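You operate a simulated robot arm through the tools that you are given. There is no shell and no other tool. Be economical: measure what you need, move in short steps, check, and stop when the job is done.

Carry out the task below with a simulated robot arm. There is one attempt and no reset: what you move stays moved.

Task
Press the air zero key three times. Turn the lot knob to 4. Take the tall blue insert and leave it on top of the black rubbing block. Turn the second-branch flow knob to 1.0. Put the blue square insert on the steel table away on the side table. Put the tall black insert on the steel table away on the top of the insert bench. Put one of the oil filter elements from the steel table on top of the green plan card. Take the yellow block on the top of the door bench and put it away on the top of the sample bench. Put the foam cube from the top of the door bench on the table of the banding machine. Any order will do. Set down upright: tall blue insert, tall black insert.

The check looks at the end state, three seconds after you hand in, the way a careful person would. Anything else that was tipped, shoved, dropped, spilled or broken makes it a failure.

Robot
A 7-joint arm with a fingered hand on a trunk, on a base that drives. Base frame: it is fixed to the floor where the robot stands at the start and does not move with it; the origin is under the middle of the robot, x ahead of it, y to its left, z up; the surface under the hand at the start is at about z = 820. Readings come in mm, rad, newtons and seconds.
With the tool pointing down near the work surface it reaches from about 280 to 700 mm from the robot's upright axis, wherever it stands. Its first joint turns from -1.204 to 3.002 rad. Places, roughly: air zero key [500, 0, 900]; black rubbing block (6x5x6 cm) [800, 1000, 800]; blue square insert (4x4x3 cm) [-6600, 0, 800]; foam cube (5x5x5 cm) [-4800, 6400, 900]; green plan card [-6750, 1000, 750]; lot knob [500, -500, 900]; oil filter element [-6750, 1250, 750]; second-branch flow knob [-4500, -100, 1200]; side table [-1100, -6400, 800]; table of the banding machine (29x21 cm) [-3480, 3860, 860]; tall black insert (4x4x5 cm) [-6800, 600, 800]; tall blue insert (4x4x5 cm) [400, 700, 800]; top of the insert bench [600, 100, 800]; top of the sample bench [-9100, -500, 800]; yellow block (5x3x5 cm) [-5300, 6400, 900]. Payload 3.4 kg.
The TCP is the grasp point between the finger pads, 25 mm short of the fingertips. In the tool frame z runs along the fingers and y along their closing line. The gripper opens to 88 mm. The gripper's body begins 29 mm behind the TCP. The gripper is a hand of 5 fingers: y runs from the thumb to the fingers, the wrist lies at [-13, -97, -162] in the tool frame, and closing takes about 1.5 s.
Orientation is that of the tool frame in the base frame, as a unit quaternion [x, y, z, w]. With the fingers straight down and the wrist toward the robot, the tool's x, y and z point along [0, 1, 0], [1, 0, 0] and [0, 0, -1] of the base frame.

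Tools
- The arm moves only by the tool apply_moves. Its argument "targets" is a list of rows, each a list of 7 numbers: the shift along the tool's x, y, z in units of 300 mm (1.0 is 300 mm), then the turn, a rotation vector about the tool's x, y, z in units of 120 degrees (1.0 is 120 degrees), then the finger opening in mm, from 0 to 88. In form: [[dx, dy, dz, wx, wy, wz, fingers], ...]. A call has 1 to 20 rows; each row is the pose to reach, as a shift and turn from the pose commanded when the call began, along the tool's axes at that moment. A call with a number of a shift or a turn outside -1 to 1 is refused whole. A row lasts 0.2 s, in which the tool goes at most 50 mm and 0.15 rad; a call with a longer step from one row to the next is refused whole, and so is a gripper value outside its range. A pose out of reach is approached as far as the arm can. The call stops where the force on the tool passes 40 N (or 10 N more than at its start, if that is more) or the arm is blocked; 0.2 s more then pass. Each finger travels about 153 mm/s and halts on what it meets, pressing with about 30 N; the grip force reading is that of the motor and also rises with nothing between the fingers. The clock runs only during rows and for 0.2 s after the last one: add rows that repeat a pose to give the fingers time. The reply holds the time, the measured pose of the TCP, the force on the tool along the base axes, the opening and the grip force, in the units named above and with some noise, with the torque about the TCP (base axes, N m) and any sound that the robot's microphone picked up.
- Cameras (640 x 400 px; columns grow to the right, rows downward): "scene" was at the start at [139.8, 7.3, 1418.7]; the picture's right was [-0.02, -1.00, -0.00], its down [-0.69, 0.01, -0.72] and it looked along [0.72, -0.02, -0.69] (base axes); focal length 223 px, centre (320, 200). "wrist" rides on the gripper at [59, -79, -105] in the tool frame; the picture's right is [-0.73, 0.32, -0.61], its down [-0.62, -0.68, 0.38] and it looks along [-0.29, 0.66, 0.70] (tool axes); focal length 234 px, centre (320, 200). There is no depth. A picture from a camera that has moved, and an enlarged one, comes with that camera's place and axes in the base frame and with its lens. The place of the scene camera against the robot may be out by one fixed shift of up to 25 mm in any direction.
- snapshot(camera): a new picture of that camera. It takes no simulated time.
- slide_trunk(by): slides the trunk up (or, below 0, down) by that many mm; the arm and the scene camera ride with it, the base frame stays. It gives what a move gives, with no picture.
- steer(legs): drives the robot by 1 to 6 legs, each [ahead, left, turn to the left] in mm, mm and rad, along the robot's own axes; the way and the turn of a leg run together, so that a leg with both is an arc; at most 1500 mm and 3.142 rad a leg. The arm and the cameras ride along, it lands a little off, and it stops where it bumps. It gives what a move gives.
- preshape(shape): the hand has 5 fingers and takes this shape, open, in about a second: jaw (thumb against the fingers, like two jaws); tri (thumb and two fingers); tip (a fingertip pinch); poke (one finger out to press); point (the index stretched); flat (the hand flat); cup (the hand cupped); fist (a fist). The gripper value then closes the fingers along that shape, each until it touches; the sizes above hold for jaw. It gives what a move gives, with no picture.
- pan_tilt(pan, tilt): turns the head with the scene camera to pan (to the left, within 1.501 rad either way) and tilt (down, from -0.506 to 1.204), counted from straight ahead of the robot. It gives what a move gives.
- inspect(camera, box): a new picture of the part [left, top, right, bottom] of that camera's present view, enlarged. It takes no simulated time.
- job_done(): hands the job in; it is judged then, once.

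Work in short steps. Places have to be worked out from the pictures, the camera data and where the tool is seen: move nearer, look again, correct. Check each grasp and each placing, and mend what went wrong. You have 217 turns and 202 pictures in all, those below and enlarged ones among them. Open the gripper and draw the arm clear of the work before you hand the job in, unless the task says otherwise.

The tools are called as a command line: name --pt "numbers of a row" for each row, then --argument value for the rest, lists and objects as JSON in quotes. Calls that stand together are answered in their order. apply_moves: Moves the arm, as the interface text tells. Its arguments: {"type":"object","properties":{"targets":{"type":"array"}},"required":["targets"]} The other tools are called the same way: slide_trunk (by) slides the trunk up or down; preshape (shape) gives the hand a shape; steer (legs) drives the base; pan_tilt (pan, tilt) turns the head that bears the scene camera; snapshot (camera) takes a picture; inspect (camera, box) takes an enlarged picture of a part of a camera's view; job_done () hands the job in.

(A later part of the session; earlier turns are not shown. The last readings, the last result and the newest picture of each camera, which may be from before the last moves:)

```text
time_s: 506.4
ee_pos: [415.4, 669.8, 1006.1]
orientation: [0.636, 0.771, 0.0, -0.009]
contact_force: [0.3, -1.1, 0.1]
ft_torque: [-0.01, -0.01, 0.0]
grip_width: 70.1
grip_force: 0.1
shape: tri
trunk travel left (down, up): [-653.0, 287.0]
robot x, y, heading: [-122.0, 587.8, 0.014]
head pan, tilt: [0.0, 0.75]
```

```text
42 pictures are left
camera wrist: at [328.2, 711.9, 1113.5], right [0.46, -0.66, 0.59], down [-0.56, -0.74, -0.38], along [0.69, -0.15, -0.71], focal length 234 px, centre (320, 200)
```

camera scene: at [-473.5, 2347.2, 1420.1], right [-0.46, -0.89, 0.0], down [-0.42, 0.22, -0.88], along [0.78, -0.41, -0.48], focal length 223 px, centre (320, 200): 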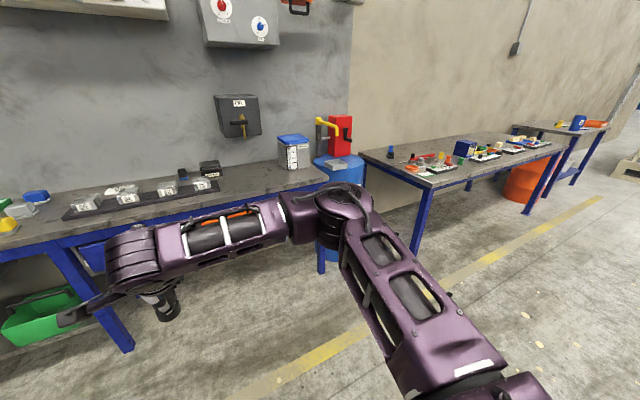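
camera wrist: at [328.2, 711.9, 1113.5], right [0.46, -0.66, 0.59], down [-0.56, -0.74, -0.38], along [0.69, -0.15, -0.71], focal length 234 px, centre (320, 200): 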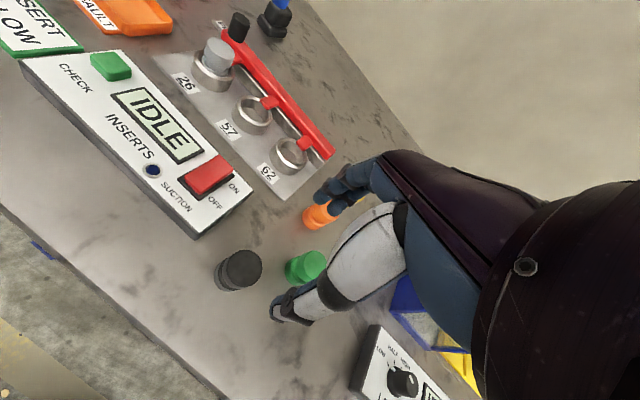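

Black insert stands upright on the insert bench. Now to the flow rig, whose dials face west: I drive back along the aisle and down to about (-5750, -100).

steer --legs '[[-490, 0, -0.014], [0, 900, 0], [0, 850, 0], [-1500, 0, 0], [-1500, 0, 0], [-1500, 0, 0]]'

steer --legs '[[-680, 0, 0], [0, -1200, 0], [0, -1200, 0]]'

pan_tilt --pan 0.0 --tilt 0.2

snapshot --camera "scene"

```text
time_s: 538.5
ee_pos: [-4489.2, 2472.4, 1005.0]
orientation: [0.637, 0.771, 0.0, -0.01]
contact_force: [0.2, -0.4, -0.3]
ft_torque: [0.0, 0.02, 0.01]
grip_width: 69.9
grip_force: 0.1
shape: tri
trunk travel left (down, up): [-653.0, 287.0]
robot x, y, heading: [-5030.6, 2389.6, 0.014]
head pan, tilt: [0.0, 0.75]
```

```text
time_s: 553.7
ee_pos: [-5203.5, 25.2, 1004.7]
orientation: [0.651, 0.759, 0.0, -0.01]
contact_force: [-0.4, -0.2, -0.1]
ft_torque: [0.03, -0.02, 0.0]
grip_width: 69.7
grip_force: 0.0
shape: tri
trunk travel left (down, up): [-653.0, 287.0]
robot x, y, heading: [-5747.6, -37.1, -0.025]
head pan, tilt: [0.0, 0.75]
```

```text
time_s: 554.7
ee_pos: [-5202.5, 26.1, 1004.7]
orientation: [0.652, 0.758, 0.0, -0.01]
contact_force: [0.1, 0.4, -0.7]
ft_torque: [-0.02, -0.03, 0.01]
grip_width: 69.9
grip_force: 0.0
shape: tri
trunk travel left (down, up): [-653.0, 287.0]
robot x, y, heading: [-5747.5, -33.8, -0.029]
head pan, tilt: [0.0, 0.201]
```

```text
41 pictures are left
camera scene: at [-5595.4, -28.6, 1447.8], right [-0.03, -1.0, 0.0], down [-0.2, 0.01, -0.98], along [0.98, -0.03, -0.2], focal length 223 px, centre (320, 200)
```

scene: 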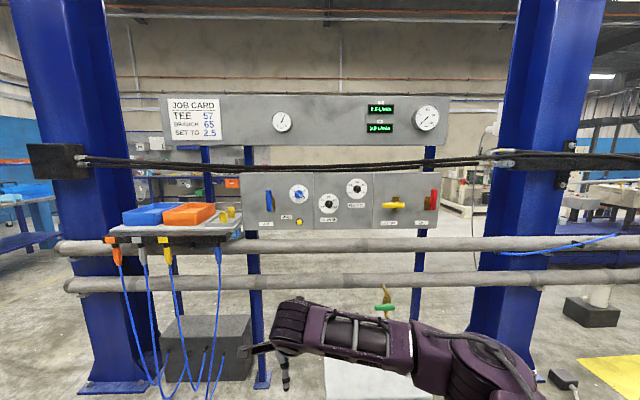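

inspect --camera "scene" --box '[230, 90, 460, 250]'

inspect --camera "scene" --box '[275, 165, 395, 235]'

```text
2.50 times, centred on (345, 170) of scene
camera zoom: at [-5595.4, -28.6, 1447.8], right [-0.03, -1.0, 0.0], down [-0.2, 0.01, -0.98], along [0.98, -0.03, -0.2], focal length 558 px, centre (258, 275)
```

zoom: 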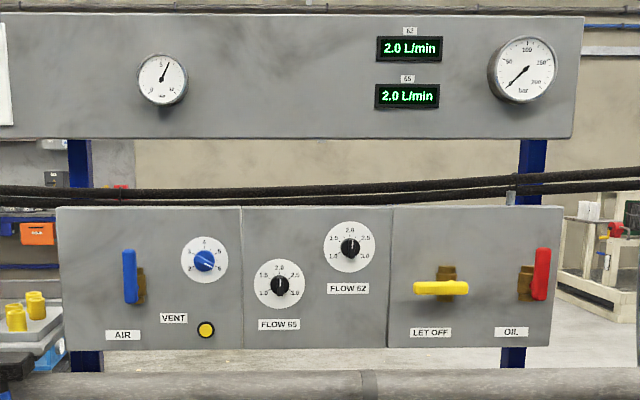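

```text
5.33 times, centred on (335, 200) of scene
camera zoom: at [-5595.4, -28.6, 1447.8], right [-0.03, -1.0, 0.0], down [-0.2, 0.01, -0.98], along [0.98, -0.03, -0.2], focal length 1190 px, centre (240, 200)
```

zoom: 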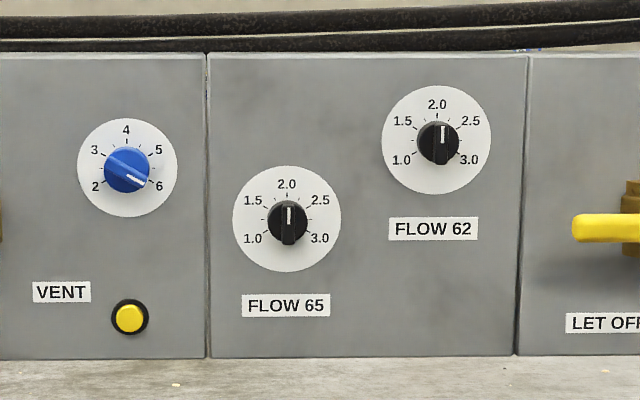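

By position (-107, 1203) the second-branch knob is FLOW 65, now at 2.0; 1.0 is 120° counter-clockwise. I raise the trunk, align the hand's yaw, then pitch the tool to point forward.

slide_trunk --by 120

apply_moves --pt "0 0 0 0 0 0.04 70" --pt "0 0 0 0 0 0.072 70"

apply_moves --pt "0 0 -0.02 -0.07 0 0 70" --pt "0 0 -0.04 -0.14 0 0 70" --pt "0 0 -0.06 -0.21 0 0 70" --pt "0 0 -0.08 -0.28 0 0 70" --pt "0 0 -0.1 -0.35 0 0 70" --pt "0 0 -0.12 -0.42 0 0 70" --pt "0 0 -0.14 -0.49 0 0 70" --pt "0 0 -0.16 -0.56 0 0 70" --pt "0 0 -0.18 -0.63 0 0 70" --pt "0 0 -0.2 -0.69 0 0 70" --pt "0 0 -0.2 -0.75 0 0 70"

snapshot --camera "wrist"

```text
time_s: 556.2
ee_pos: [-5203.8, 25.5, 1125.5]
orientation: [0.652, 0.758, 0.0, -0.01]
contact_force: [0.3, -0.3, 1.2]
ft_torque: [-0.03, -0.03, 0.03]
grip_width: 69.7
grip_force: 0.0
shape: tri
trunk travel left (down, up): [-773.0, 167.0]
robot x, y, heading: [-5746.8, -32.7, -0.023]
head pan, tilt: [0.0, 0.201]
```

```text
time_s: 556.8
ee_pos: [-5202.8, 26.3, 1124.9]
orientation: [0.708, 0.706, -0.001, -0.009]
contact_force: [-0.2, -0.2, -0.8]
ft_torque: [-0.01, 0.0, 0.0]
grip_width: 69.8
grip_force: 0.1
shape: tri
trunk travel left (down, up): [-773.0, 167.0]
robot x, y, heading: [-5748.2, -34.3, -0.026]
head pan, tilt: [0.0, 0.201]
```

```text
time_s: 559.2
ee_pos: [-5061.5, 95.6, 1239.9]
orientation: [0.527, 0.52, 0.478, 0.473]
contact_force: [0.1, -0.1, -0.3]
ft_torque: [-0.01, -0.03, -0.02]
grip_width: 69.9
grip_force: 0.0
shape: tri
out of reach, approached as far as the arm can: row 6, 7, 8, 9, 10, 11
trunk travel left (down, up): [-773.0, 167.0]
robot x, y, heading: [-5748.0, -33.7, -0.025]
head pan, tilt: [0.0, 0.201]
```

```text
38 pictures are left
camera wrist: at [-5174.0, 155.4, 1174.2], right [-0.57, -0.73, 0.37], down [0.31, -0.61, -0.72], along [0.76, -0.3, 0.58], focal length 234 px, centre (320, 200)
```

wrist: 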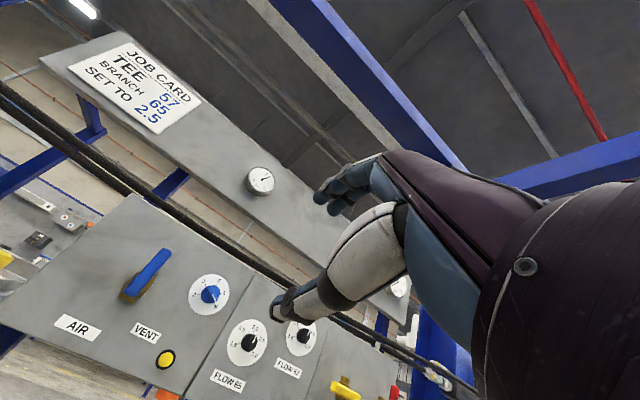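

The tool now points forward (fingers +x). Triangulated knob: (-4513, -106, 1193). I drive ahead 290 mm and right 215 mm to bring the hand in front of it.

steer --legs '[[0, 0, 0.025], [290, -215, 0]]'

snapshot --camera "wrist"

snapshot --camera "scene"

```text
time_s: 561.9
ee_pos: [-4778.8, -111.4, 1241.0]
orientation: [0.522, 0.526, 0.482, 0.467]
contact_force: [-0.1, -0.2, 0.2]
ft_torque: [0.02, -0.02, 0.0]
grip_width: 70.1
grip_force: 0.0
shape: tri
trunk travel left (down, up): [-773.0, 167.0]
robot x, y, heading: [-5459.0, -261.7, -0.009]
head pan, tilt: [0.0, 0.201]
```

```text
37 pictures are left
camera wrist: at [-4891.3, -54.0, 1174.7], right [-0.56, -0.74, 0.37], down [0.33, -0.61, -0.72], along [0.76, -0.28, 0.58], focal length 234 px, centre (320, 200)
```

wrist: 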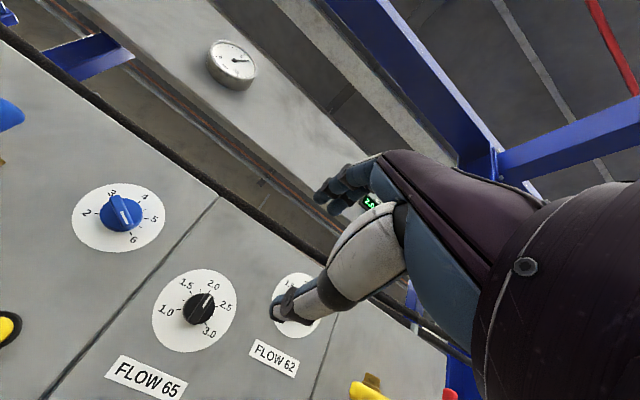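

```text
36 pictures are left
camera scene: at [-5308.5, -247.0, 1567.9], right [-0.01, -1.0, 0.0], down [-0.2, 0.0, -0.98], along [0.98, -0.01, -0.2], focal length 223 px, centre (320, 200)
```

scene: 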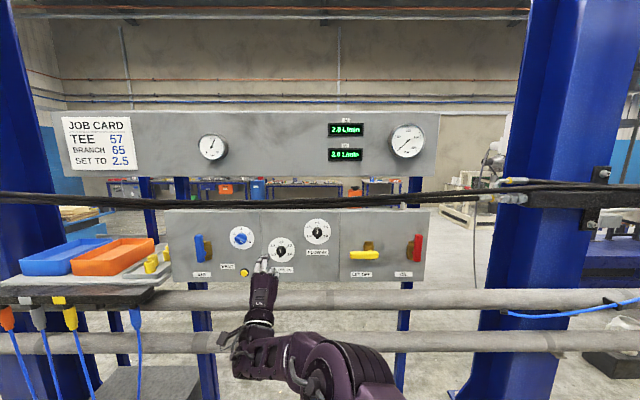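

Knob confirmed at (-4513, -110, 1193); cables (z≈1409) and pipe (z≈986) leave room. I drive ahead 165 mm, lower the trunk 46 mm and test turning the hand +40° about its axis.

steer --legs '[[165, 0, 0]]'

slide_trunk --by -46

apply_moves --pt "0 0 0 0 0 0.06 60" --pt "0 0 0 0 0 0.12 60" --pt "0 0 0 0 0 0.18 60" --pt "0 0 0 0 0 0.24 60" --pt "0 0 0 0 0 0.3 60" --pt "0 0 0 0 0 0.36 60"

```text
time_s: 563.3
ee_pos: [-4614.6, -111.9, 1240.9]
orientation: [0.522, 0.527, 0.482, 0.466]
contact_force: [-0.2, 0.0, 0.8]
ft_torque: [0.0, -0.01, 0.0]
grip_width: 70.0
grip_force: 0.0
shape: tri
trunk travel left (down, up): [-773.0, 167.0]
robot x, y, heading: [-5296.8, -257.0, -0.009]
head pan, tilt: [0.0, 0.201]
```

```text
time_s: 564.2
ee_pos: [-4613.7, -112.1, 1194.1]
orientation: [0.522, 0.527, 0.483, 0.466]
contact_force: [-0.2, -0.2, -0.1]
ft_torque: [-0.01, -0.02, 0.03]
grip_width: 69.9
grip_force: 0.1
shape: tri
trunk travel left (down, up): [-727.0, 213.0]
robot x, y, heading: [-5292.6, -255.5, -0.014]
head pan, tilt: [0.0, 0.201]
```

```text
time_s: 565.6
ee_pos: [-4610.3, -137.6, 1191.2]
orientation: [0.673, 0.311, 0.614, 0.269]
contact_force: [-0.2, -0.4, -0.3]
ft_torque: [0.0, 0.02, -0.04]
grip_width: 60.3
grip_force: 0.0
shape: tri
out of reach, approached as far as the arm can: row 4, 5, 6
trunk travel left (down, up): [-727.0, 213.0]
robot x, y, heading: [-5292.4, -259.0, -0.004]
head pan, tilt: [0.0, 0.201]
```

The hand can turn +41° with a small drift. I shift the base 27 mm left and 55 mm ahead and look.

steer --legs '[[50, 28, 0]]'

inspect --camera "wrist" --box '[160, 140, 420, 340]'

```text
time_s: 566.5
ee_pos: [-4559.5, -109.1, 1191.0]
orientation: [0.673, 0.312, 0.614, 0.269]
contact_force: [0.0, 0.0, -0.1]
ft_torque: [-0.03, 0.0, -0.03]
grip_width: 59.9
grip_force: 0.0
shape: tri
trunk travel left (down, up): [-727.0, 213.0]
robot x, y, heading: [-5247.2, -230.8, -0.006]
head pan, tilt: [0.0, 0.201]
```

```text
2.00 times, centred on (290, 240) of wrist
camera zoom: at [-4668.0, -16.1, 1182.4], right [-0.61, -0.77, -0.18], down [0.29, -0.01, -0.96], along [0.74, -0.64, 0.23], focal length 468 px, centre (380, 120)
```

zoom: 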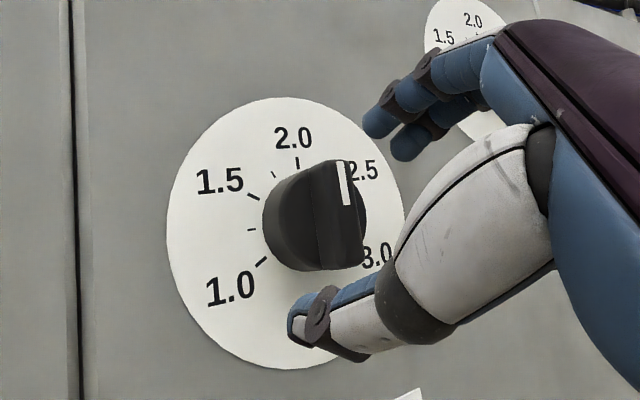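

The knob is centred between thumb and fingers. I try moving 18 mm forward along the tool axis by arm.

apply_moves --pt "0 0 0.02 0 0 0 60" --pt "0 0 0.04 0 0 0 60" --pt "0 0 0.06 0 0 0 60"

```text
time_s: 567.3
ee_pos: [-4553.1, -117.5, 1188.8]
orientation: [0.673, 0.313, 0.614, 0.268]
contact_force: [0.4, -0.8, -0.3]
ft_torque: [-0.03, -0.06, -0.01]
grip_width: 59.8
grip_force: 0.0
shape: tri
out of reach, approached as far as the arm can: row 1, 2, 3
trunk travel left (down, up): [-727.0, 213.0]
robot x, y, heading: [-5247.6, -228.6, -0.003]
head pan, tilt: [0.0, 0.201]
```

steer --legs '[[16, 9, 0]]'

inspect --camera "wrist" --box '[160, 140, 420, 340]'

```text
time_s: 568.1
ee_pos: [-4537.7, -109.0, 1188.0]
orientation: [0.673, 0.313, 0.614, 0.268]
contact_force: [0.0, -0.6, 0.5]
ft_torque: [0.02, -0.01, -0.03]
grip_width: 60.3
grip_force: 0.0
shape: tri
trunk travel left (down, up): [-727.0, 213.0]
robot x, y, heading: [-5229.4, -218.9, -0.005]
head pan, tilt: [0.0, 0.201]
```

```text
2.00 times, centred on (290, 240) of wrist
camera zoom: at [-4647.3, -14.7, 1181.4], right [-0.61, -0.77, -0.18], down [0.29, -0.01, -0.96], along [0.74, -0.63, 0.23], focal length 468 px, centre (380, 120)
```

zoom: 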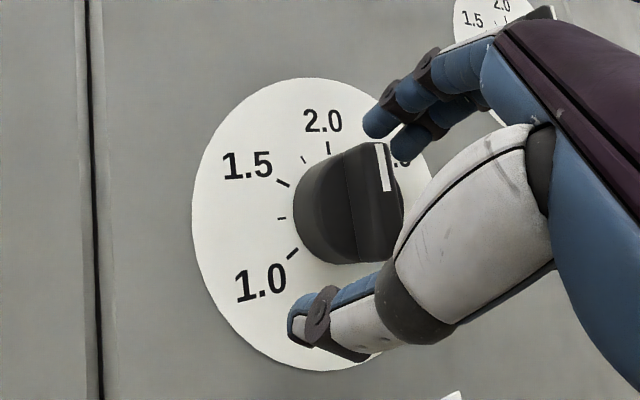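

Close on the knob.

apply_moves --pt "0 0 0 0 0 0 50" --pt "0 0 0 0 0 0 30" --pt "0 0 0 0 0 0 0" --pt "0 0 0 0 0 0 0" --pt "0 0 0 0 0 0 0" --pt "0 0 0 0 0 0 0"

inspect --camera "wrist" --box '[160, 140, 420, 340]'

```text
time_s: 569.5
ee_pos: [-4538.5, -110.2, 1189.6]
orientation: [0.673, 0.312, 0.615, 0.267]
contact_force: [-3.1, -3.3, 4.4]
ft_torque: [0.05, 0.19, 0.16]
grip_width: 28.5
grip_force: 30.1
shape: tri
trunk travel left (down, up): [-727.0, 213.0]
robot x, y, heading: [-5225.9, -224.6, -0.005]
head pan, tilt: [0.0, 0.201]
```

```text
2.00 times, centred on (290, 240) of wrist
camera zoom: at [-4647.6, -15.2, 1181.8], right [-0.61, -0.77, -0.18], down [0.29, -0.01, -0.96], along [0.74, -0.64, 0.23], focal length 468 px, centre (380, 120)
```

zoom: 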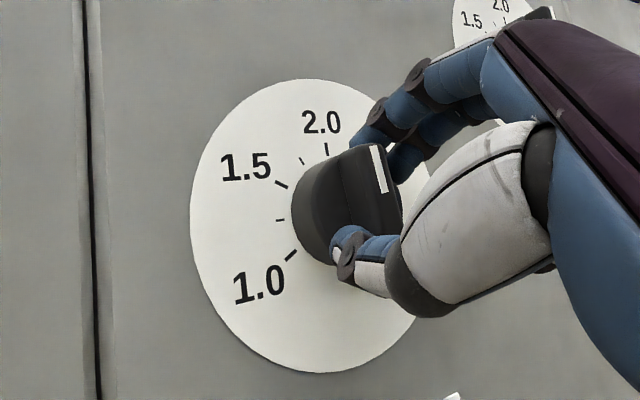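

Gripped at 28 mm. I turn counter-clockwise 60°.

apply_moves --pt "0 0 0 0 0 -0.06 0" --pt "0 0 0 0 0 -0.12 0" --pt "0 0 0 0 0 -0.18 0" --pt "0 0 0 0 0 -0.24 0" --pt "0 0 0 0 0 -0.3 0" --pt "0 0 0 0 0 -0.36 0" --pt "0 0 0 0 0 -0.42 0" --pt "0 0 0 0 0 -0.48 0" --pt "0 0 0 0 0 -0.5 0"

inspect --camera "wrist" --box '[160, 140, 420, 340]'

```text
time_s: 571.5
ee_pos: [-4539.1, -108.7, 1190.0]
orientation: [0.426, 0.608, 0.399, 0.539]
contact_force: [-5.8, -3.4, -2.4]
ft_torque: [0.03, 0.44, -0.42]
grip_width: 25.3
grip_force: 29.8
shape: tri
trunk travel left (down, up): [-727.0, 213.0]
robot x, y, heading: [-5228.9, -218.1, -0.006]
head pan, tilt: [0.0, 0.201]
```

```text
2.00 times, centred on (290, 240) of wrist
camera zoom: at [-4653.8, -80.8, 1108.4], right [-0.53, -0.6, 0.6], down [0.36, -0.8, -0.48], along [0.77, -0.05, 0.64], focal length 468 px, centre (380, 120)
```

zoom: 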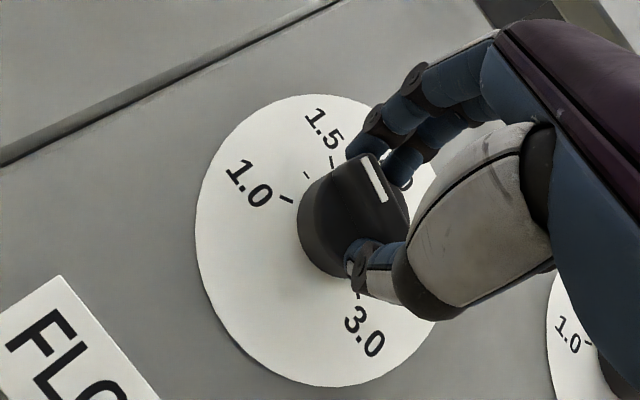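

The knob follows. I continue another 60° counter-clockwise.

apply_moves --pt "0 0 0 0 0 -0.06 0" --pt "0 0 0 0 0 -0.12 0" --pt "0 0 0 0 0 -0.18 0" --pt "0 0 0 0 0 -0.24 0" --pt "0 0 0 0 0 -0.3 0" --pt "0 0 0 0 0 -0.36 0" --pt "0 0 0 0 0 -0.42 0" --pt "0 0 0 0 0 -0.48 0" --pt "0 0 0 0 0 -0.5 0"

inspect --camera "wrist" --box '[160, 140, 420, 340]'

```text
time_s: 573.5
ee_pos: [-4541.5, -111.7, 1194.2]
orientation: [0.066, 0.737, 0.076, 0.668]
contact_force: [-11.5, -9.1, 4.4]
ft_torque: [0.15, -0.11, -0.54]
grip_width: 24.1
grip_force: 30.3
shape: tri
trunk travel left (down, up): [-727.0, 213.0]
robot x, y, heading: [-5229.2, -220.0, -0.006]
head pan, tilt: [0.0, 0.201]
```

```text
2.00 times, centred on (290, 240) of wrist
camera zoom: at [-4651.7, -179.0, 1131.7], right [-0.53, 0.16, 0.83], down [0.45, -0.78, 0.43], along [0.72, 0.6, 0.35], focal length 468 px, centre (380, 120)
```

zoom: 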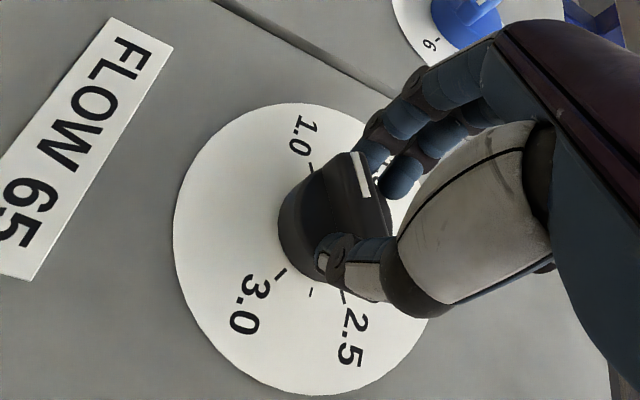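

I check the flow display for branch 65 and the dial in the scene view.

inspect --camera "scene" --box '[200, 100, 440, 290]'

```text
2.11 times, centred on (320, 195) of scene
camera zoom: at [-5084.0, -215.2, 1522.6], right [-0.01, -1.0, 0.0], down [-0.2, 0.0, -0.98], along [0.98, -0.01, -0.2], focal length 470 px, centre (320, 210)
```

zoom: 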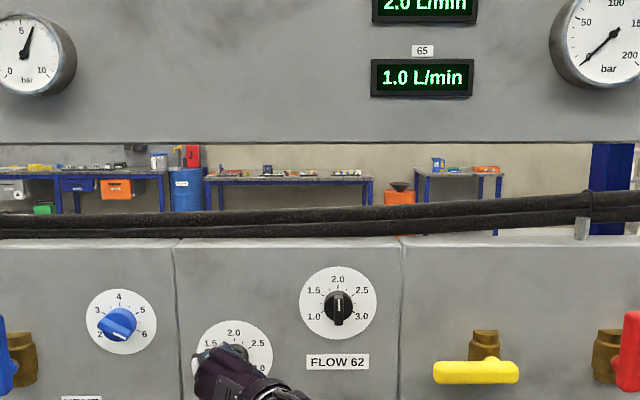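

Branch 65 reads 1.0 L/min (62 still 2.0). I zoom on the blue VENT knob to be sure my hand hasn't touched it.

inspect --camera "scene" --box '[220, 220, 300, 280]'

```text
6.67 times, centred on (260, 250) of scene
camera zoom: at [-5084.0, -215.2, 1522.6], right [-0.01, -1.0, 0.0], down [-0.2, 0.0, -0.98], along [0.98, -0.01, -0.2], focal length 1488 px, centre (720, -133)
```

zoom: 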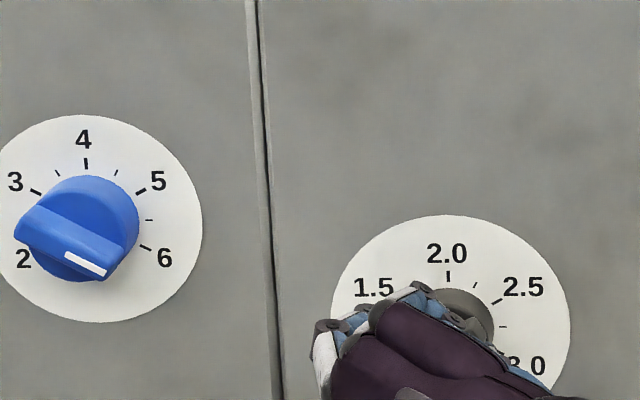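

VENT is unchanged (pointing to 6). I open the hand and back straight out.

apply_moves --pt "0 0 0 0 0 0 40" --pt "0 0 0 0 0 0 55" --pt "0 0 0 0 0 0 60" --pt "0 0 0 0 0 0 60"

steer --legs '[[-420, 0, 0]]'

inspect --camera "scene" --box '[220, 100, 440, 260]'

```text
time_s: 574.5
ee_pos: [-4537.3, -106.7, 1189.0]
orientation: [0.065, 0.739, 0.075, 0.667]
contact_force: [0.3, -0.7, 0.4]
ft_torque: [-0.01, 0.02, -0.02]
grip_width: 59.6
grip_force: 0.0
shape: tri
trunk travel left (down, up): [-727.0, 213.0]
robot x, y, heading: [-5228.1, -217.4, 0.001]
head pan, tilt: [0.0, 0.201]
```

```text
time_s: 577.1
ee_pos: [-4957.8, -109.5, 1189.4]
orientation: [0.07, 0.739, 0.072, 0.666]
contact_force: [-0.7, -0.3, 0.1]
ft_torque: [-0.01, -0.01, 0.05]
grip_width: 59.8
grip_force: 0.1
shape: tri
trunk travel left (down, up): [-727.0, 213.0]
robot x, y, heading: [-5653.1, -212.1, -0.016]
head pan, tilt: [0.0, 0.201]
```

```text
2.50 times, centred on (330, 180) of scene
camera zoom: at [-5499.6, -208.1, 1521.8], right [-0.02, -1.0, 0.0], down [-0.2, 0.0, -0.98], along [0.98, -0.02, -0.2], focal length 558 px, centre (295, 250)
```

zoom: 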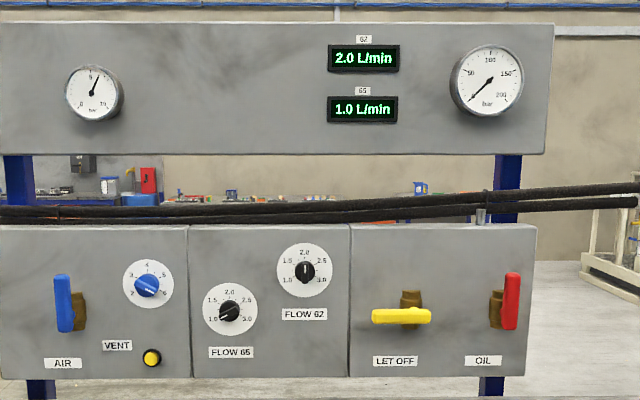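

Display and dial both show 1.0. Now I bring the tool back to pointing down, pulling the arm in.

apply_moves --pt "0 0 -0.048 0.0417 0.0336 0.0379 70" --pt "0 0 -0.095 0.0834 0.0671 0.0757 70" --pt "0 0 -0.143 0.1251 0.1007 0.1136 70" --pt "0 0 -0.19 0.1669 0.1343 0.1514 70" --pt "0 0 -0.238 0.2086 0.1679 0.1893 70" --pt "0 0 -0.286 0.2503 0.2014 0.2271 70" --pt "0 0 -0.333 0.292 0.235 0.265 70" --pt "0 0 -0.381 0.3337 0.2686 0.3029 70" --pt "0 0 -0.429 0.3754 0.3021 0.3407 70" --pt "0 0 -0.476 0.4171 0.3357 0.3786 70" --pt "0 0 -0.524 0.4589 0.3693 0.4164 70" --pt "0 0 -0.571 0.5006 0.4029 0.4543 70" --pt "0 0 -0.619 0.5423 0.4364 0.4921 70" --pt "0 0 -0.667 0.584 0.47 0.53 70"

steer --legs '[[0, 0, 3.14], [120, -200, 0]]'

pan_tilt --pan 0.0 --tilt 0.7

snapshot --camera "scene"

```text
time_s: 580.1
ee_pos: [-5156.9, -113.3, 1210.6]
orientation: [0.708, 0.707, 0.001, 0.0]
contact_force: [0.1, 0.9, -0.3]
ft_torque: [-0.02, 0.0, 0.01]
grip_width: 70.1
grip_force: 0.0
shape: tri
trunk travel left (down, up): [-727.0, 213.0]
robot x, y, heading: [-5649.1, -213.1, -0.017]
head pan, tilt: [0.0, 0.201]
```

```text
time_s: 589.2
ee_pos: [-6262.2, -123.2, 1209.6]
orientation: [0.711, -0.703, -0.001, 0.0]
contact_force: [1.0, -0.5, 0.2]
ft_torque: [-0.04, 0.02, 0.01]
grip_width: 69.8
grip_force: 0.1
shape: tri
trunk travel left (down, up): [-727.0, 213.0]
robot x, y, heading: [-5767.5, -12.4, 3.139]
head pan, tilt: [0.0, 0.201]
```

```text
time_s: 590.1
ee_pos: [-6262.1, -122.9, 1208.9]
orientation: [0.711, -0.703, -0.001, 0.0]
contact_force: [-0.2, -0.5, 0.2]
ft_torque: [0.0, -0.02, 0.02]
grip_width: 69.7
grip_force: 0.1
shape: tri
trunk travel left (down, up): [-727.0, 213.0]
robot x, y, heading: [-5768.8, -17.0, 3.139]
head pan, tilt: [0.0, 0.7]
```

```text
27 pictures are left
camera scene: at [-5896.7, -5.8, 1476.5], right [0.01, 1.0, 0.0], down [0.64, 0.0, -0.77], along [-0.77, 0.0, -0.64], focal length 223 px, centre (320, 200)
```

scene: 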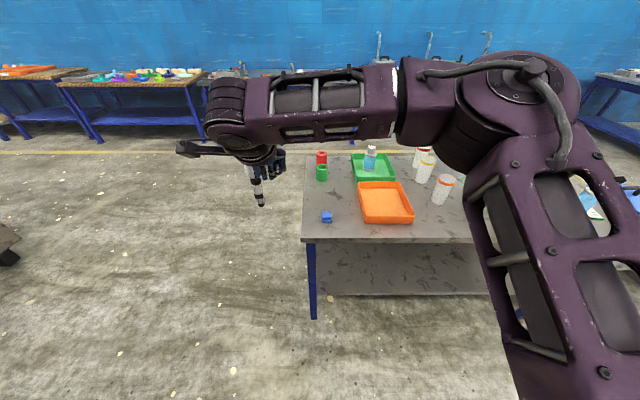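

Blue square insert at about (-6583, 24). I drive so the hand is over it and lower the trunk 200 mm.

steer --legs '[[305, -145, 0]]'

slide_trunk --by -220

snapshot --camera "wrist"

```text
time_s: 592.4
ee_pos: [-6573.6, 27.2, 1210.3]
orientation: [0.71, -0.704, -0.001, 0.0]
contact_force: [-0.8, 0.0, 0.1]
ft_torque: [0.02, 0.0, 0.02]
grip_width: 69.8
grip_force: 0.1
shape: tri
trunk travel left (down, up): [-727.0, 213.0]
robot x, y, heading: [-6078.4, 131.0, 3.133]
head pan, tilt: [0.0, 0.7]
```

```text
time_s: 594.7
ee_pos: [-6573.4, 27.3, 989.7]
orientation: [0.71, -0.704, 0.0, 0.0]
contact_force: [-0.1, 0.2, -0.1]
ft_torque: [-0.05, 0.0, -0.04]
grip_width: 70.0
grip_force: 0.0
shape: tri
trunk travel left (down, up): [-507.0, 433.0]
robot x, y, heading: [-6077.0, 131.7, 3.13]
head pan, tilt: [0.0, 0.7]
```

```text
26 pictures are left
camera wrist: at [-6494.0, -31.3, 1095.7], right [-0.33, 0.72, 0.61], down [0.67, 0.63, -0.38], along [-0.66, 0.28, -0.69], focal length 234 px, centre (320, 200)
```

wrist: 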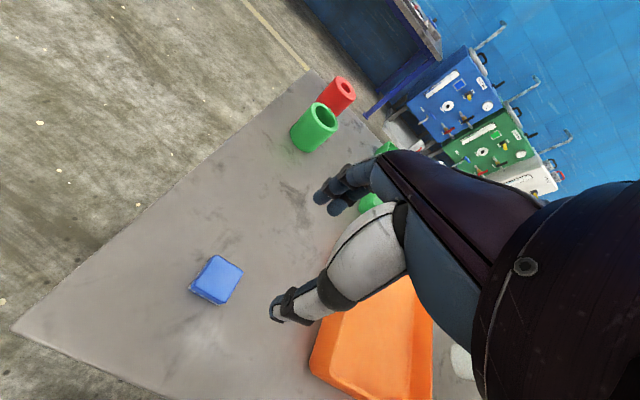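

Insert refined to (-6568, 15), axis-aligned. I move over it and descend to TCP z≈835.

apply_moves --pt "0.042 0.018 0.02 0 0 0 68" --pt "0.042 -0.018 0.15 0 0 0 68" --pt "0.042 -0.018 0.3 0 0 0 68" --pt "0.042 -0.018 0.42 0 0 0 68" --pt "0.042 -0.018 0.48 0 0 0 68" --pt "0.042 -0.018 0.515 0 0 0 68"

inspect --camera "wrist" --box '[180, 140, 420, 340]'

```text
time_s: 596.1
ee_pos: [-6567.6, 14.3, 834.7]
orientation: [0.71, -0.704, -0.001, 0.0]
contact_force: [0.2, -0.3, 0.9]
ft_torque: [0.03, 0.01, 0.0]
grip_width: 68.4
grip_force: 0.0
shape: tri
trunk travel left (down, up): [-507.0, 433.0]
robot x, y, heading: [-6080.1, 132.8, 3.131]
head pan, tilt: [0.0, 0.7]
```

```text
2.00 times, centred on (300, 240) of wrist
camera zoom: at [-6488.7, -44.3, 941.2], right [-0.33, 0.72, 0.61], down [0.67, 0.63, -0.38], along [-0.66, 0.28, -0.69], focal length 468 px, centre (360, 120)
```

zoom: 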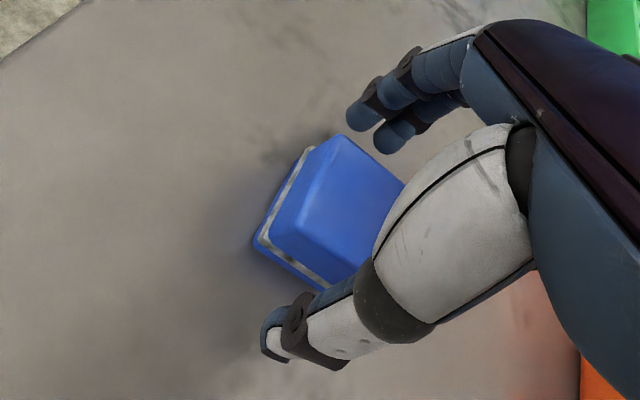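

Insert sits between thumb and fingers. Closing, then lifting.

apply_moves --pt "0 0 0 0 0 0 50" --pt "0 0 0 0 0 0 30" --pt "0 0 0 0 0 0 0" --pt "0 0 0 0 0 0 0" --pt "0 0 0 0 0 0 0" --pt "0 0 0 0 0 0 0"

apply_moves --pt "0 0 -0.04 0 0 0 0" --pt "0 0 -0.15 0 0 0 0" --pt "0 0 -0.3 0 0 0 0" --pt "0 0 -0.45 0 0 0 0" --pt "0 0 -0.6 0 0 0 0" --pt "0 0 -0.75 0 0 0 0"

snapshot --camera "wrist"

```text
time_s: 597.5
ee_pos: [-6568.7, 13.5, 835.2]
orientation: [0.71, -0.704, 0.0, 0.0]
contact_force: [-0.2, -0.2, 0.2]
ft_torque: [0.0, -0.01, 0.02]
grip_width: 31.8
grip_force: 29.9
shape: tri
trunk travel left (down, up): [-507.0, 433.0]
robot x, y, heading: [-6082.1, 129.7, 3.134]
head pan, tilt: [0.0, 0.7]
```

```text
time_s: 598.9
ee_pos: [-6569.9, 15.9, 1061.9]
orientation: [0.71, -0.704, -0.001, 0.0]
contact_force: [-0.4, 0.5, -0.4]
ft_torque: [0.03, -0.01, -0.06]
grip_width: 31.6
grip_force: 30.3
shape: tri
trunk travel left (down, up): [-507.0, 433.0]
robot x, y, heading: [-6082.5, 135.4, 3.133]
head pan, tilt: [0.0, 0.7]
```

```text
24 pictures are left
camera wrist: at [-6489.8, -43.2, 1167.7], right [-0.33, 0.72, 0.61], down [0.67, 0.63, -0.38], along [-0.66, 0.28, -0.69], focal length 234 px, centre (320, 200)
```

wrist: 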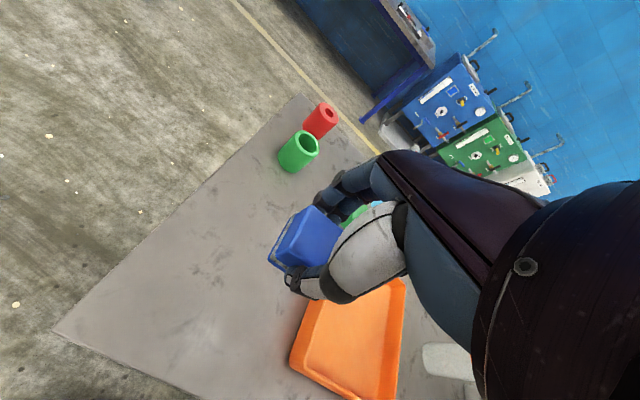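

Held. I drive back to the aisle and east toward the start area, then look south for the side table.

steer --legs '[[-380, 0, 0], [0, 0, -3.135], [0, 1100, 0], [0, 1100, 0], [1400, 0, 0]]'

steer --legs '[[0, 0, 0.0], [1500, 0, 0], [1500, 0, 0]]'

```text
time_s: 625.5
ee_pos: [-3894.3, 2515.6, 1060.5]
orientation: [0.686, 0.728, -0.001, 0.001]
contact_force: [-0.3, 0.8, -0.2]
ft_torque: [0.02, -0.01, 0.01]
grip_width: 31.3
grip_force: 29.8
shape: tri
trunk travel left (down, up): [-507.0, 433.0]
robot x, y, heading: [-4380.7, 2373.8, 0.039]
head pan, tilt: [0.0, 0.7]
```

```text
time_s: 640.2
ee_pos: [-915.4, 2680.9, 1060.0]
orientation: [0.682, 0.731, -0.001, 0.002]
contact_force: [-0.9, -0.1, 0.0]
ft_torque: [0.01, 0.01, -0.02]
grip_width: 31.2
grip_force: 30.1
shape: tri
trunk travel left (down, up): [-507.0, 433.0]
robot x, y, heading: [-1397.3, 2532.1, 0.045]
head pan, tilt: [0.0, 0.7]
```

steer --legs '[[650, 0, 0], [0, 0, -1.615], [1200, 0, 0], [1300, 0, 0]]'

pan_tilt --pan 0.15 --tilt 0.3

snapshot --camera "scene"

```text
time_s: 659.7
ee_pos: [-663.7, -461.9, 1059.8]
orientation: [1.0, -0.006, -0.001, 0.001]
contact_force: [-0.3, 0.8, -0.5]
ft_torque: [-0.01, 0.0, 0.0]
grip_width: 31.0
grip_force: 30.3
shape: tri
trunk travel left (down, up): [-507.0, 433.0]
robot x, y, heading: [-770.0, 30.5, -1.601]
head pan, tilt: [0.0, 0.7]
```

```text
time_s: 660.6
ee_pos: [-664.2, -461.9, 1060.1]
orientation: [1.0, -0.005, -0.001, 0.0]
contact_force: [-0.6, -0.6, -0.5]
ft_torque: [0.0, 0.0, 0.03]
grip_width: 30.9
grip_force: 29.8
shape: tri
trunk travel left (down, up): [-507.0, 433.0]
robot x, y, heading: [-773.6, 34.1, -1.602]
head pan, tilt: [0.15, 0.3]
```

```text
23 pictures are left
camera scene: at [-754.6, -102.4, 1292.5], right [-0.99, -0.12, 0.0], down [-0.04, 0.29, -0.95], along [0.12, -0.95, -0.3], focal length 223 px, centre (320, 200)
```

scene: 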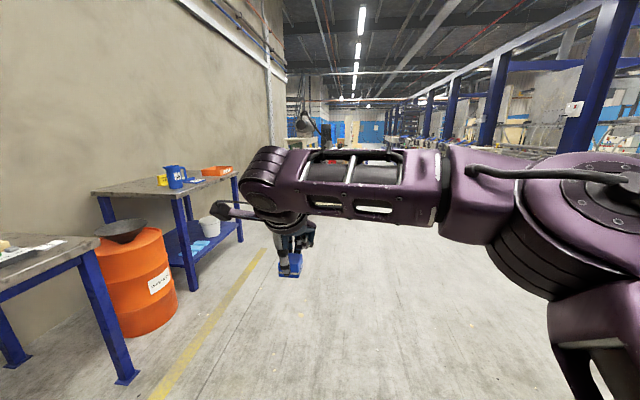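

The aisle south is clear for about 3 m. I drive 2500 mm and look again.

steer --legs '[[1300, 0, 0.03], [1200, 0, 0]]'

pan_tilt --pan -0.1 --tilt 0.15

apply_moves --pt "0 0 0.14 0 0 0 0" --pt "0 0 0.28 0 0 0 0" --pt "0 0 0.42 0 0 0 0" --pt "0 0 0.56 0 0 0 0" --pt "0 0 0.7 0 0 0 0"

snapshot --camera "scene"

```text
time_s: 672.8
ee_pos: [-644.3, -2946.8, 1061.0]
orientation: [1.0, 0.019, -0.001, 0.001]
contact_force: [-0.4, 0.0, -0.4]
ft_torque: [-0.01, -0.03, 0.0]
grip_width: 31.0
grip_force: 30.0
shape: tri
trunk travel left (down, up): [-507.0, 433.0]
robot x, y, heading: [-775.7, -2456.2, -1.557]
head pan, tilt: [0.15, 0.3]
```

```text
time_s: 673.5
ee_pos: [-644.4, -2946.5, 1060.8]
orientation: [1.0, 0.018, -0.001, 0.001]
contact_force: [0.2, 0.3, -1.0]
ft_torque: [-0.01, 0.0, 0.01]
grip_width: 31.4
grip_force: 30.2
shape: tri
trunk travel left (down, up): [-507.0, 433.0]
robot x, y, heading: [-775.9, -2460.0, -1.548]
head pan, tilt: [-0.099, 0.15]
```

```text
time_s: 674.7
ee_pos: [-643.7, -2946.1, 849.0]
orientation: [1.0, 0.018, 0.0, 0.001]
contact_force: [-1.0, -0.1, -0.1]
ft_torque: [0.0, 0.03, 0.01]
grip_width: 30.9
grip_force: 30.0
shape: tri
trunk travel left (down, up): [-507.0, 433.0]
robot x, y, heading: [-776.8, -2462.6, -1.553]
head pan, tilt: [-0.099, 0.15]
```

```text
22 pictures are left
camera scene: at [-774.3, -2594.1, 1306.5], right [-1.0, 0.08, 0.0], down [0.01, 0.15, -0.99], along [-0.08, -0.99, -0.15], focal length 223 px, centre (320, 200)
```

scene: 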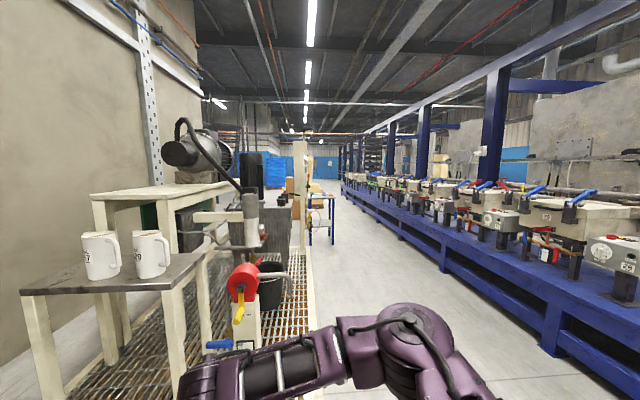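

The small table straight ahead (px ≈320,196) is the side table at (-1100, -6400); a grating platform lies to its near left. I raise the hand, shift right to x≈-1430, and drive ahead 2400 mm.

apply_moves --pt "0 0 -0.14 0 0 0 0" --pt "0 0 -0.28 0 0 0 0" --pt "0 0 -0.42 0 0 0 0" --pt "0 0 -0.56 0 0 0 0" --pt "0 0 -0.7 0 0 0 0"

steer --legs '[[0, -650, -0.02], [1200, 0, 0], [1200, 0, 0]]'

pan_tilt --pan 0.25 --tilt 0.5

snapshot --camera "scene"

```text
time_s: 675.9
ee_pos: [-641.9, -2944.7, 1060.9]
orientation: [1.0, 0.018, -0.001, 0.001]
contact_force: [-1.0, 0.2, -0.7]
ft_torque: [0.01, 0.0, -0.02]
grip_width: 31.0
grip_force: 30.3
shape: tri
trunk travel left (down, up): [-507.0, 433.0]
robot x, y, heading: [-773.3, -2462.9, -1.551]
head pan, tilt: [-0.099, 0.15]
```

```text
time_s: 690.9
ee_pos: [-1342.9, -5349.2, 1060.2]
orientation: [1.0, -0.002, 0.0, 0.001]
contact_force: [0.5, 0.4, -0.2]
ft_torque: [0.01, -0.02, 0.02]
grip_width: 30.9
grip_force: 30.3
shape: tri
trunk travel left (down, up): [-507.0, 433.0]
robot x, y, heading: [-1457.4, -4854.8, -1.596]
head pan, tilt: [-0.099, 0.15]
```

```text
time_s: 691.7
ee_pos: [-1343.7, -5348.4, 1062.3]
orientation: [1.0, -0.001, -0.001, 0.001]
contact_force: [0.3, -0.6, -0.1]
ft_torque: [-0.05, -0.01, -0.02]
grip_width: 31.1
grip_force: 30.5
shape: tri
trunk travel left (down, up): [-507.0, 433.0]
robot x, y, heading: [-1458.7, -4858.5, -1.594]
head pan, tilt: [0.25, 0.499]
```

```text
21 pictures are left
camera scene: at [-1429.1, -4986.6, 1274.2], right [-0.97, -0.23, 0.0], down [-0.11, 0.47, -0.88], along [0.2, -0.86, -0.48], focal length 223 px, centre (320, 200)
```

scene: 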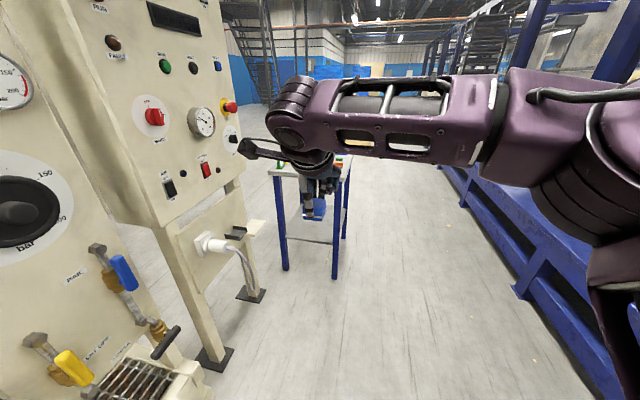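

The side table spans about x -1270..-890, y from -6150 south. I move left 200 mm and ahead 640 mm, then look with the wrist camera.

steer --legs '[[640, 0, 0.02], [0, 190, 0]]'

snapshot --camera "wrist"

snapshot --camera "scene"

```text
time_s: 696.5
ee_pos: [-1146.3, -5989.3, 1061.3]
orientation: [1.0, 0.008, -0.001, 0.002]
contact_force: [-0.4, 0.5, -0.8]
ft_torque: [0.01, 0.05, 0.02]
grip_width: 31.0
grip_force: 29.7
shape: tri
trunk travel left (down, up): [-507.0, 433.0]
robot x, y, heading: [-1269.8, -5499.8, -1.57]
head pan, tilt: [0.25, 0.499]
```

```text
20 pictures are left
camera wrist: at [-1088.5, -5909.3, 1167.4], right [-0.72, -0.33, 0.61], down [-0.64, 0.67, -0.38], along [-0.28, -0.66, -0.69], focal length 234 px, centre (320, 200)
```

wrist: 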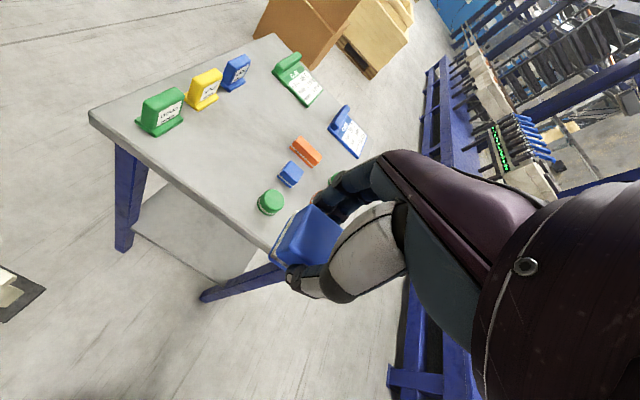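

```text
19 pictures are left
camera scene: at [-1238.6, -5629.3, 1274.1], right [-0.97, -0.25, 0.0], down [-0.12, 0.46, -0.88], along [0.22, -0.85, -0.48], focal length 223 px, centre (320, 200)
```

scene: 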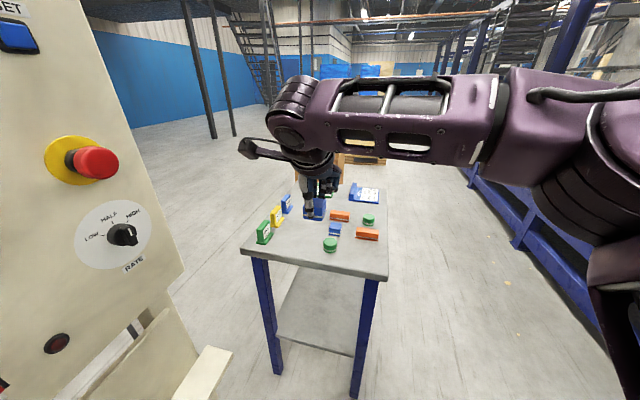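

Free space on the side table is around (-1040, -6215), between the card holders and the inserts. I drive 190 mm ahead and move the hand there at height.

steer --legs '[[190, 0, 0]]'

apply_moves --pt "0.12 0.04 0 0 0 0 0" --pt "0.24 0.08 0 0 0 0 0" --pt "0.353 0.12 0 0 0 0 0" --pt "0.353 0.12 0.14 0 0 0 0" --pt "0.353 0.12 0.28 0 0 0 0" --pt "0.353 0.12 0.42 0 0 0 0"

snapshot --camera "wrist"

```text
time_s: 698.0
ee_pos: [-1146.7, -6179.3, 1061.6]
orientation: [1.0, 0.007, -0.001, 0.001]
contact_force: [-0.2, -1.3, -2.1]
ft_torque: [-0.02, 0.01, -0.04]
grip_width: 31.2
grip_force: 30.1
shape: tri
trunk travel left (down, up): [-507.0, 433.0]
robot x, y, heading: [-1268.9, -5689.0, -1.571]
head pan, tilt: [0.25, 0.499]
```

```text
time_s: 699.4
ee_pos: [-1040.9, -6211.8, 935.3]
orientation: [1.0, 0.008, -0.001, 0.001]
contact_force: [0.0, 0.0, -0.4]
ft_torque: [-0.01, 0.02, 0.0]
grip_width: 30.5
grip_force: 29.9
shape: tri
out of reach, approached as far as the arm can: row 3
trunk travel left (down, up): [-507.0, 433.0]
robot x, y, heading: [-1269.5, -5692.4, -1.573]
head pan, tilt: [0.25, 0.499]
```

```text
18 pictures are left
camera wrist: at [-983.4, -6132.5, 1041.6], right [-0.72, -0.33, 0.61], down [-0.63, 0.67, -0.38], along [-0.28, -0.66, -0.69], focal length 234 px, centre (320, 200)
```

wrist: 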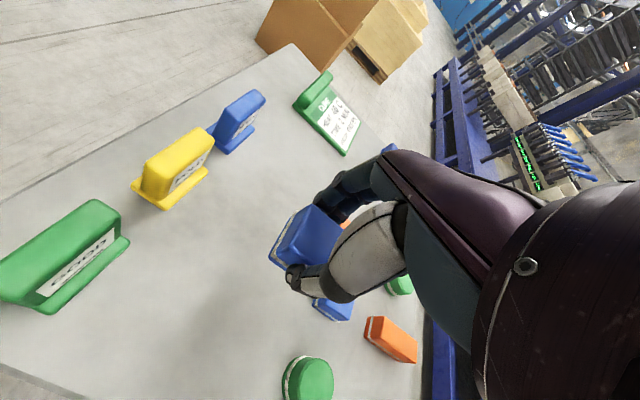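

Below is bare table. I descend to z≈850 and then in fine steps to contact.

apply_moves --pt "0 0 0.12 0 0 0 0" --pt "0 0 0.24 0 0 0 0" --pt "0 0 0.28 0 0 0 0" --pt "0 0 0.29 0 0 0 0" --pt "0 0 0.3 0 0 0 0" --pt "0 0 0.31 0 0 0 0" --pt "0 0 0.32 0 0 0 0" --pt "0 0 0.33 0 0 0 0" --pt "0 0 0.34 0 0 0 0" --pt "0 0 0.35 0 0 0 0" --pt "0 0 0.36 0 0 0 0" --pt "0 0 0.37 0 0 0 0" --pt "0 0 0.38 0 0 0 0"

```text
time_s: 702.1
ee_pos: [-1040.0, -6212.3, 832.1]
orientation: [1.0, 0.009, 0.003, 0.01]
contact_force: [-1.8, 3.5, 23.6]
ft_torque: [0.0, 0.01, 0.0]
grip_width: 33.4
grip_force: 30.2
shape: tri
trunk travel left (down, up): [-507.0, 433.0]
robot x, y, heading: [-1268.8, -5691.7, -1.575]
head pan, tilt: [0.25, 0.499]
stopped in row 13: the force on the tool passed its limit at 42 N (the readings are from after the stop); the commanded pose is now the measured one
```

Contact. I ease up, open, and lift clear.

apply_moves --pt "0 0 -0.005 0 0 0 0" --pt "0 0 -0.005 0 0 0 42" --pt "0 0 -0.005 0 0 0 55" --pt "0 0 -0.005 0 0 0 62" --pt "0 0 -0.06 0 0 0 62" --pt "0 0 -0.2 0 0 0 62" --pt "0 0 -0.35 0 0 0 62" --pt "0 0 -0.5 0 0 0 62" --pt "0 0 -0.65 0 0 0 62"

snapshot --camera "wrist"

```text
time_s: 704.1
ee_pos: [-1042.1, -6208.7, 1020.8]
orientation: [1.0, 0.009, 0.002, 0.005]
contact_force: [-0.7, 0.7, 0.5]
ft_torque: [0.02, -0.04, 0.01]
grip_width: 61.9
grip_force: 0.0
shape: tri
trunk travel left (down, up): [-507.0, 433.0]
robot x, y, heading: [-1270.2, -5687.2, -1.567]
head pan, tilt: [0.25, 0.499]
```

```text
17 pictures are left
camera wrist: at [-985.8, -6128.5, 1127.9], right [-0.72, -0.33, 0.61], down [-0.63, 0.67, -0.39], along [-0.28, -0.67, -0.69], focal length 234 px, centre (320, 200)
```

wrist: 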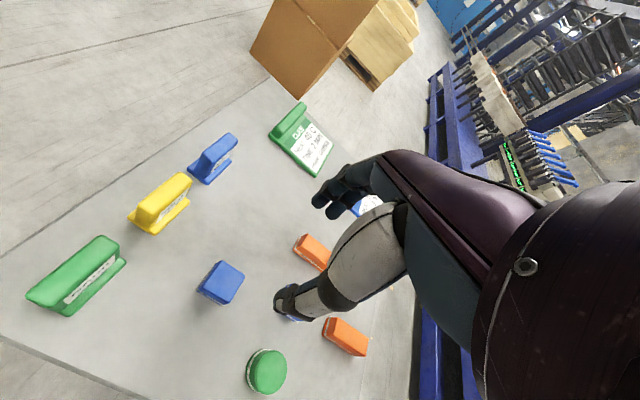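

The blue square insert stands on the side table; all tasks are done. I draw the arm back and drive clear.

apply_moves --pt "-0.05 -0.12 -0.05 0 0 0 80" --pt "-0.1 -0.24 -0.1 0 0 0 80" --pt "-0.15 -0.36 -0.1 0 0 0 80"

steer --legs '[[-500, 0, 0]]'

snapshot --camera "scene"

```text
time_s: 704.9
ee_pos: [-1088.6, -6102.8, 1052.1]
orientation: [1.0, 0.008, 0.002, 0.004]
contact_force: [0.0, -0.7, 0.1]
ft_torque: [0.02, 0.01, 0.0]
grip_width: 80.0
grip_force: 0.0
shape: tri
trunk travel left (down, up): [-507.0, 433.0]
robot x, y, heading: [-1267.7, -5688.7, -1.574]
head pan, tilt: [0.25, 0.499]
```

```text
time_s: 707.8
ee_pos: [-1086.0, -5601.0, 1051.8]
orientation: [1.0, 0.011, 0.002, 0.004]
contact_force: [-0.3, -0.2, -0.5]
ft_torque: [-0.01, -0.01, 0.03]
grip_width: 80.0
grip_force: 0.1
shape: tri
trunk travel left (down, up): [-507.0, 433.0]
robot x, y, heading: [-1270.5, -5187.1, -1.566]
head pan, tilt: [0.25, 0.499]
```

```text
16 pictures are left
camera scene: at [-1239.2, -5314.6, 1274.2], right [-0.97, -0.25, 0.0], down [-0.12, 0.46, -0.88], along [0.22, -0.85, -0.48], focal length 223 px, centre (320, 200)
```

scene: 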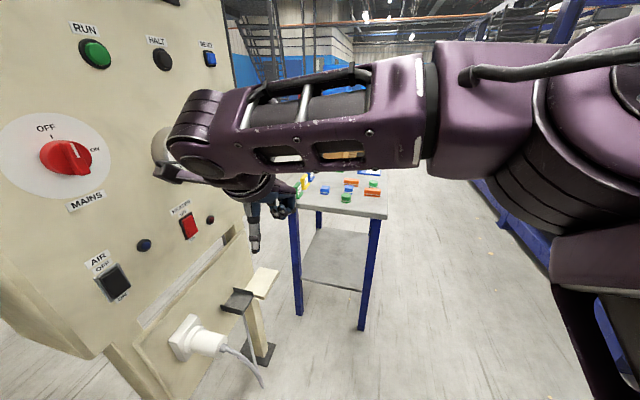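

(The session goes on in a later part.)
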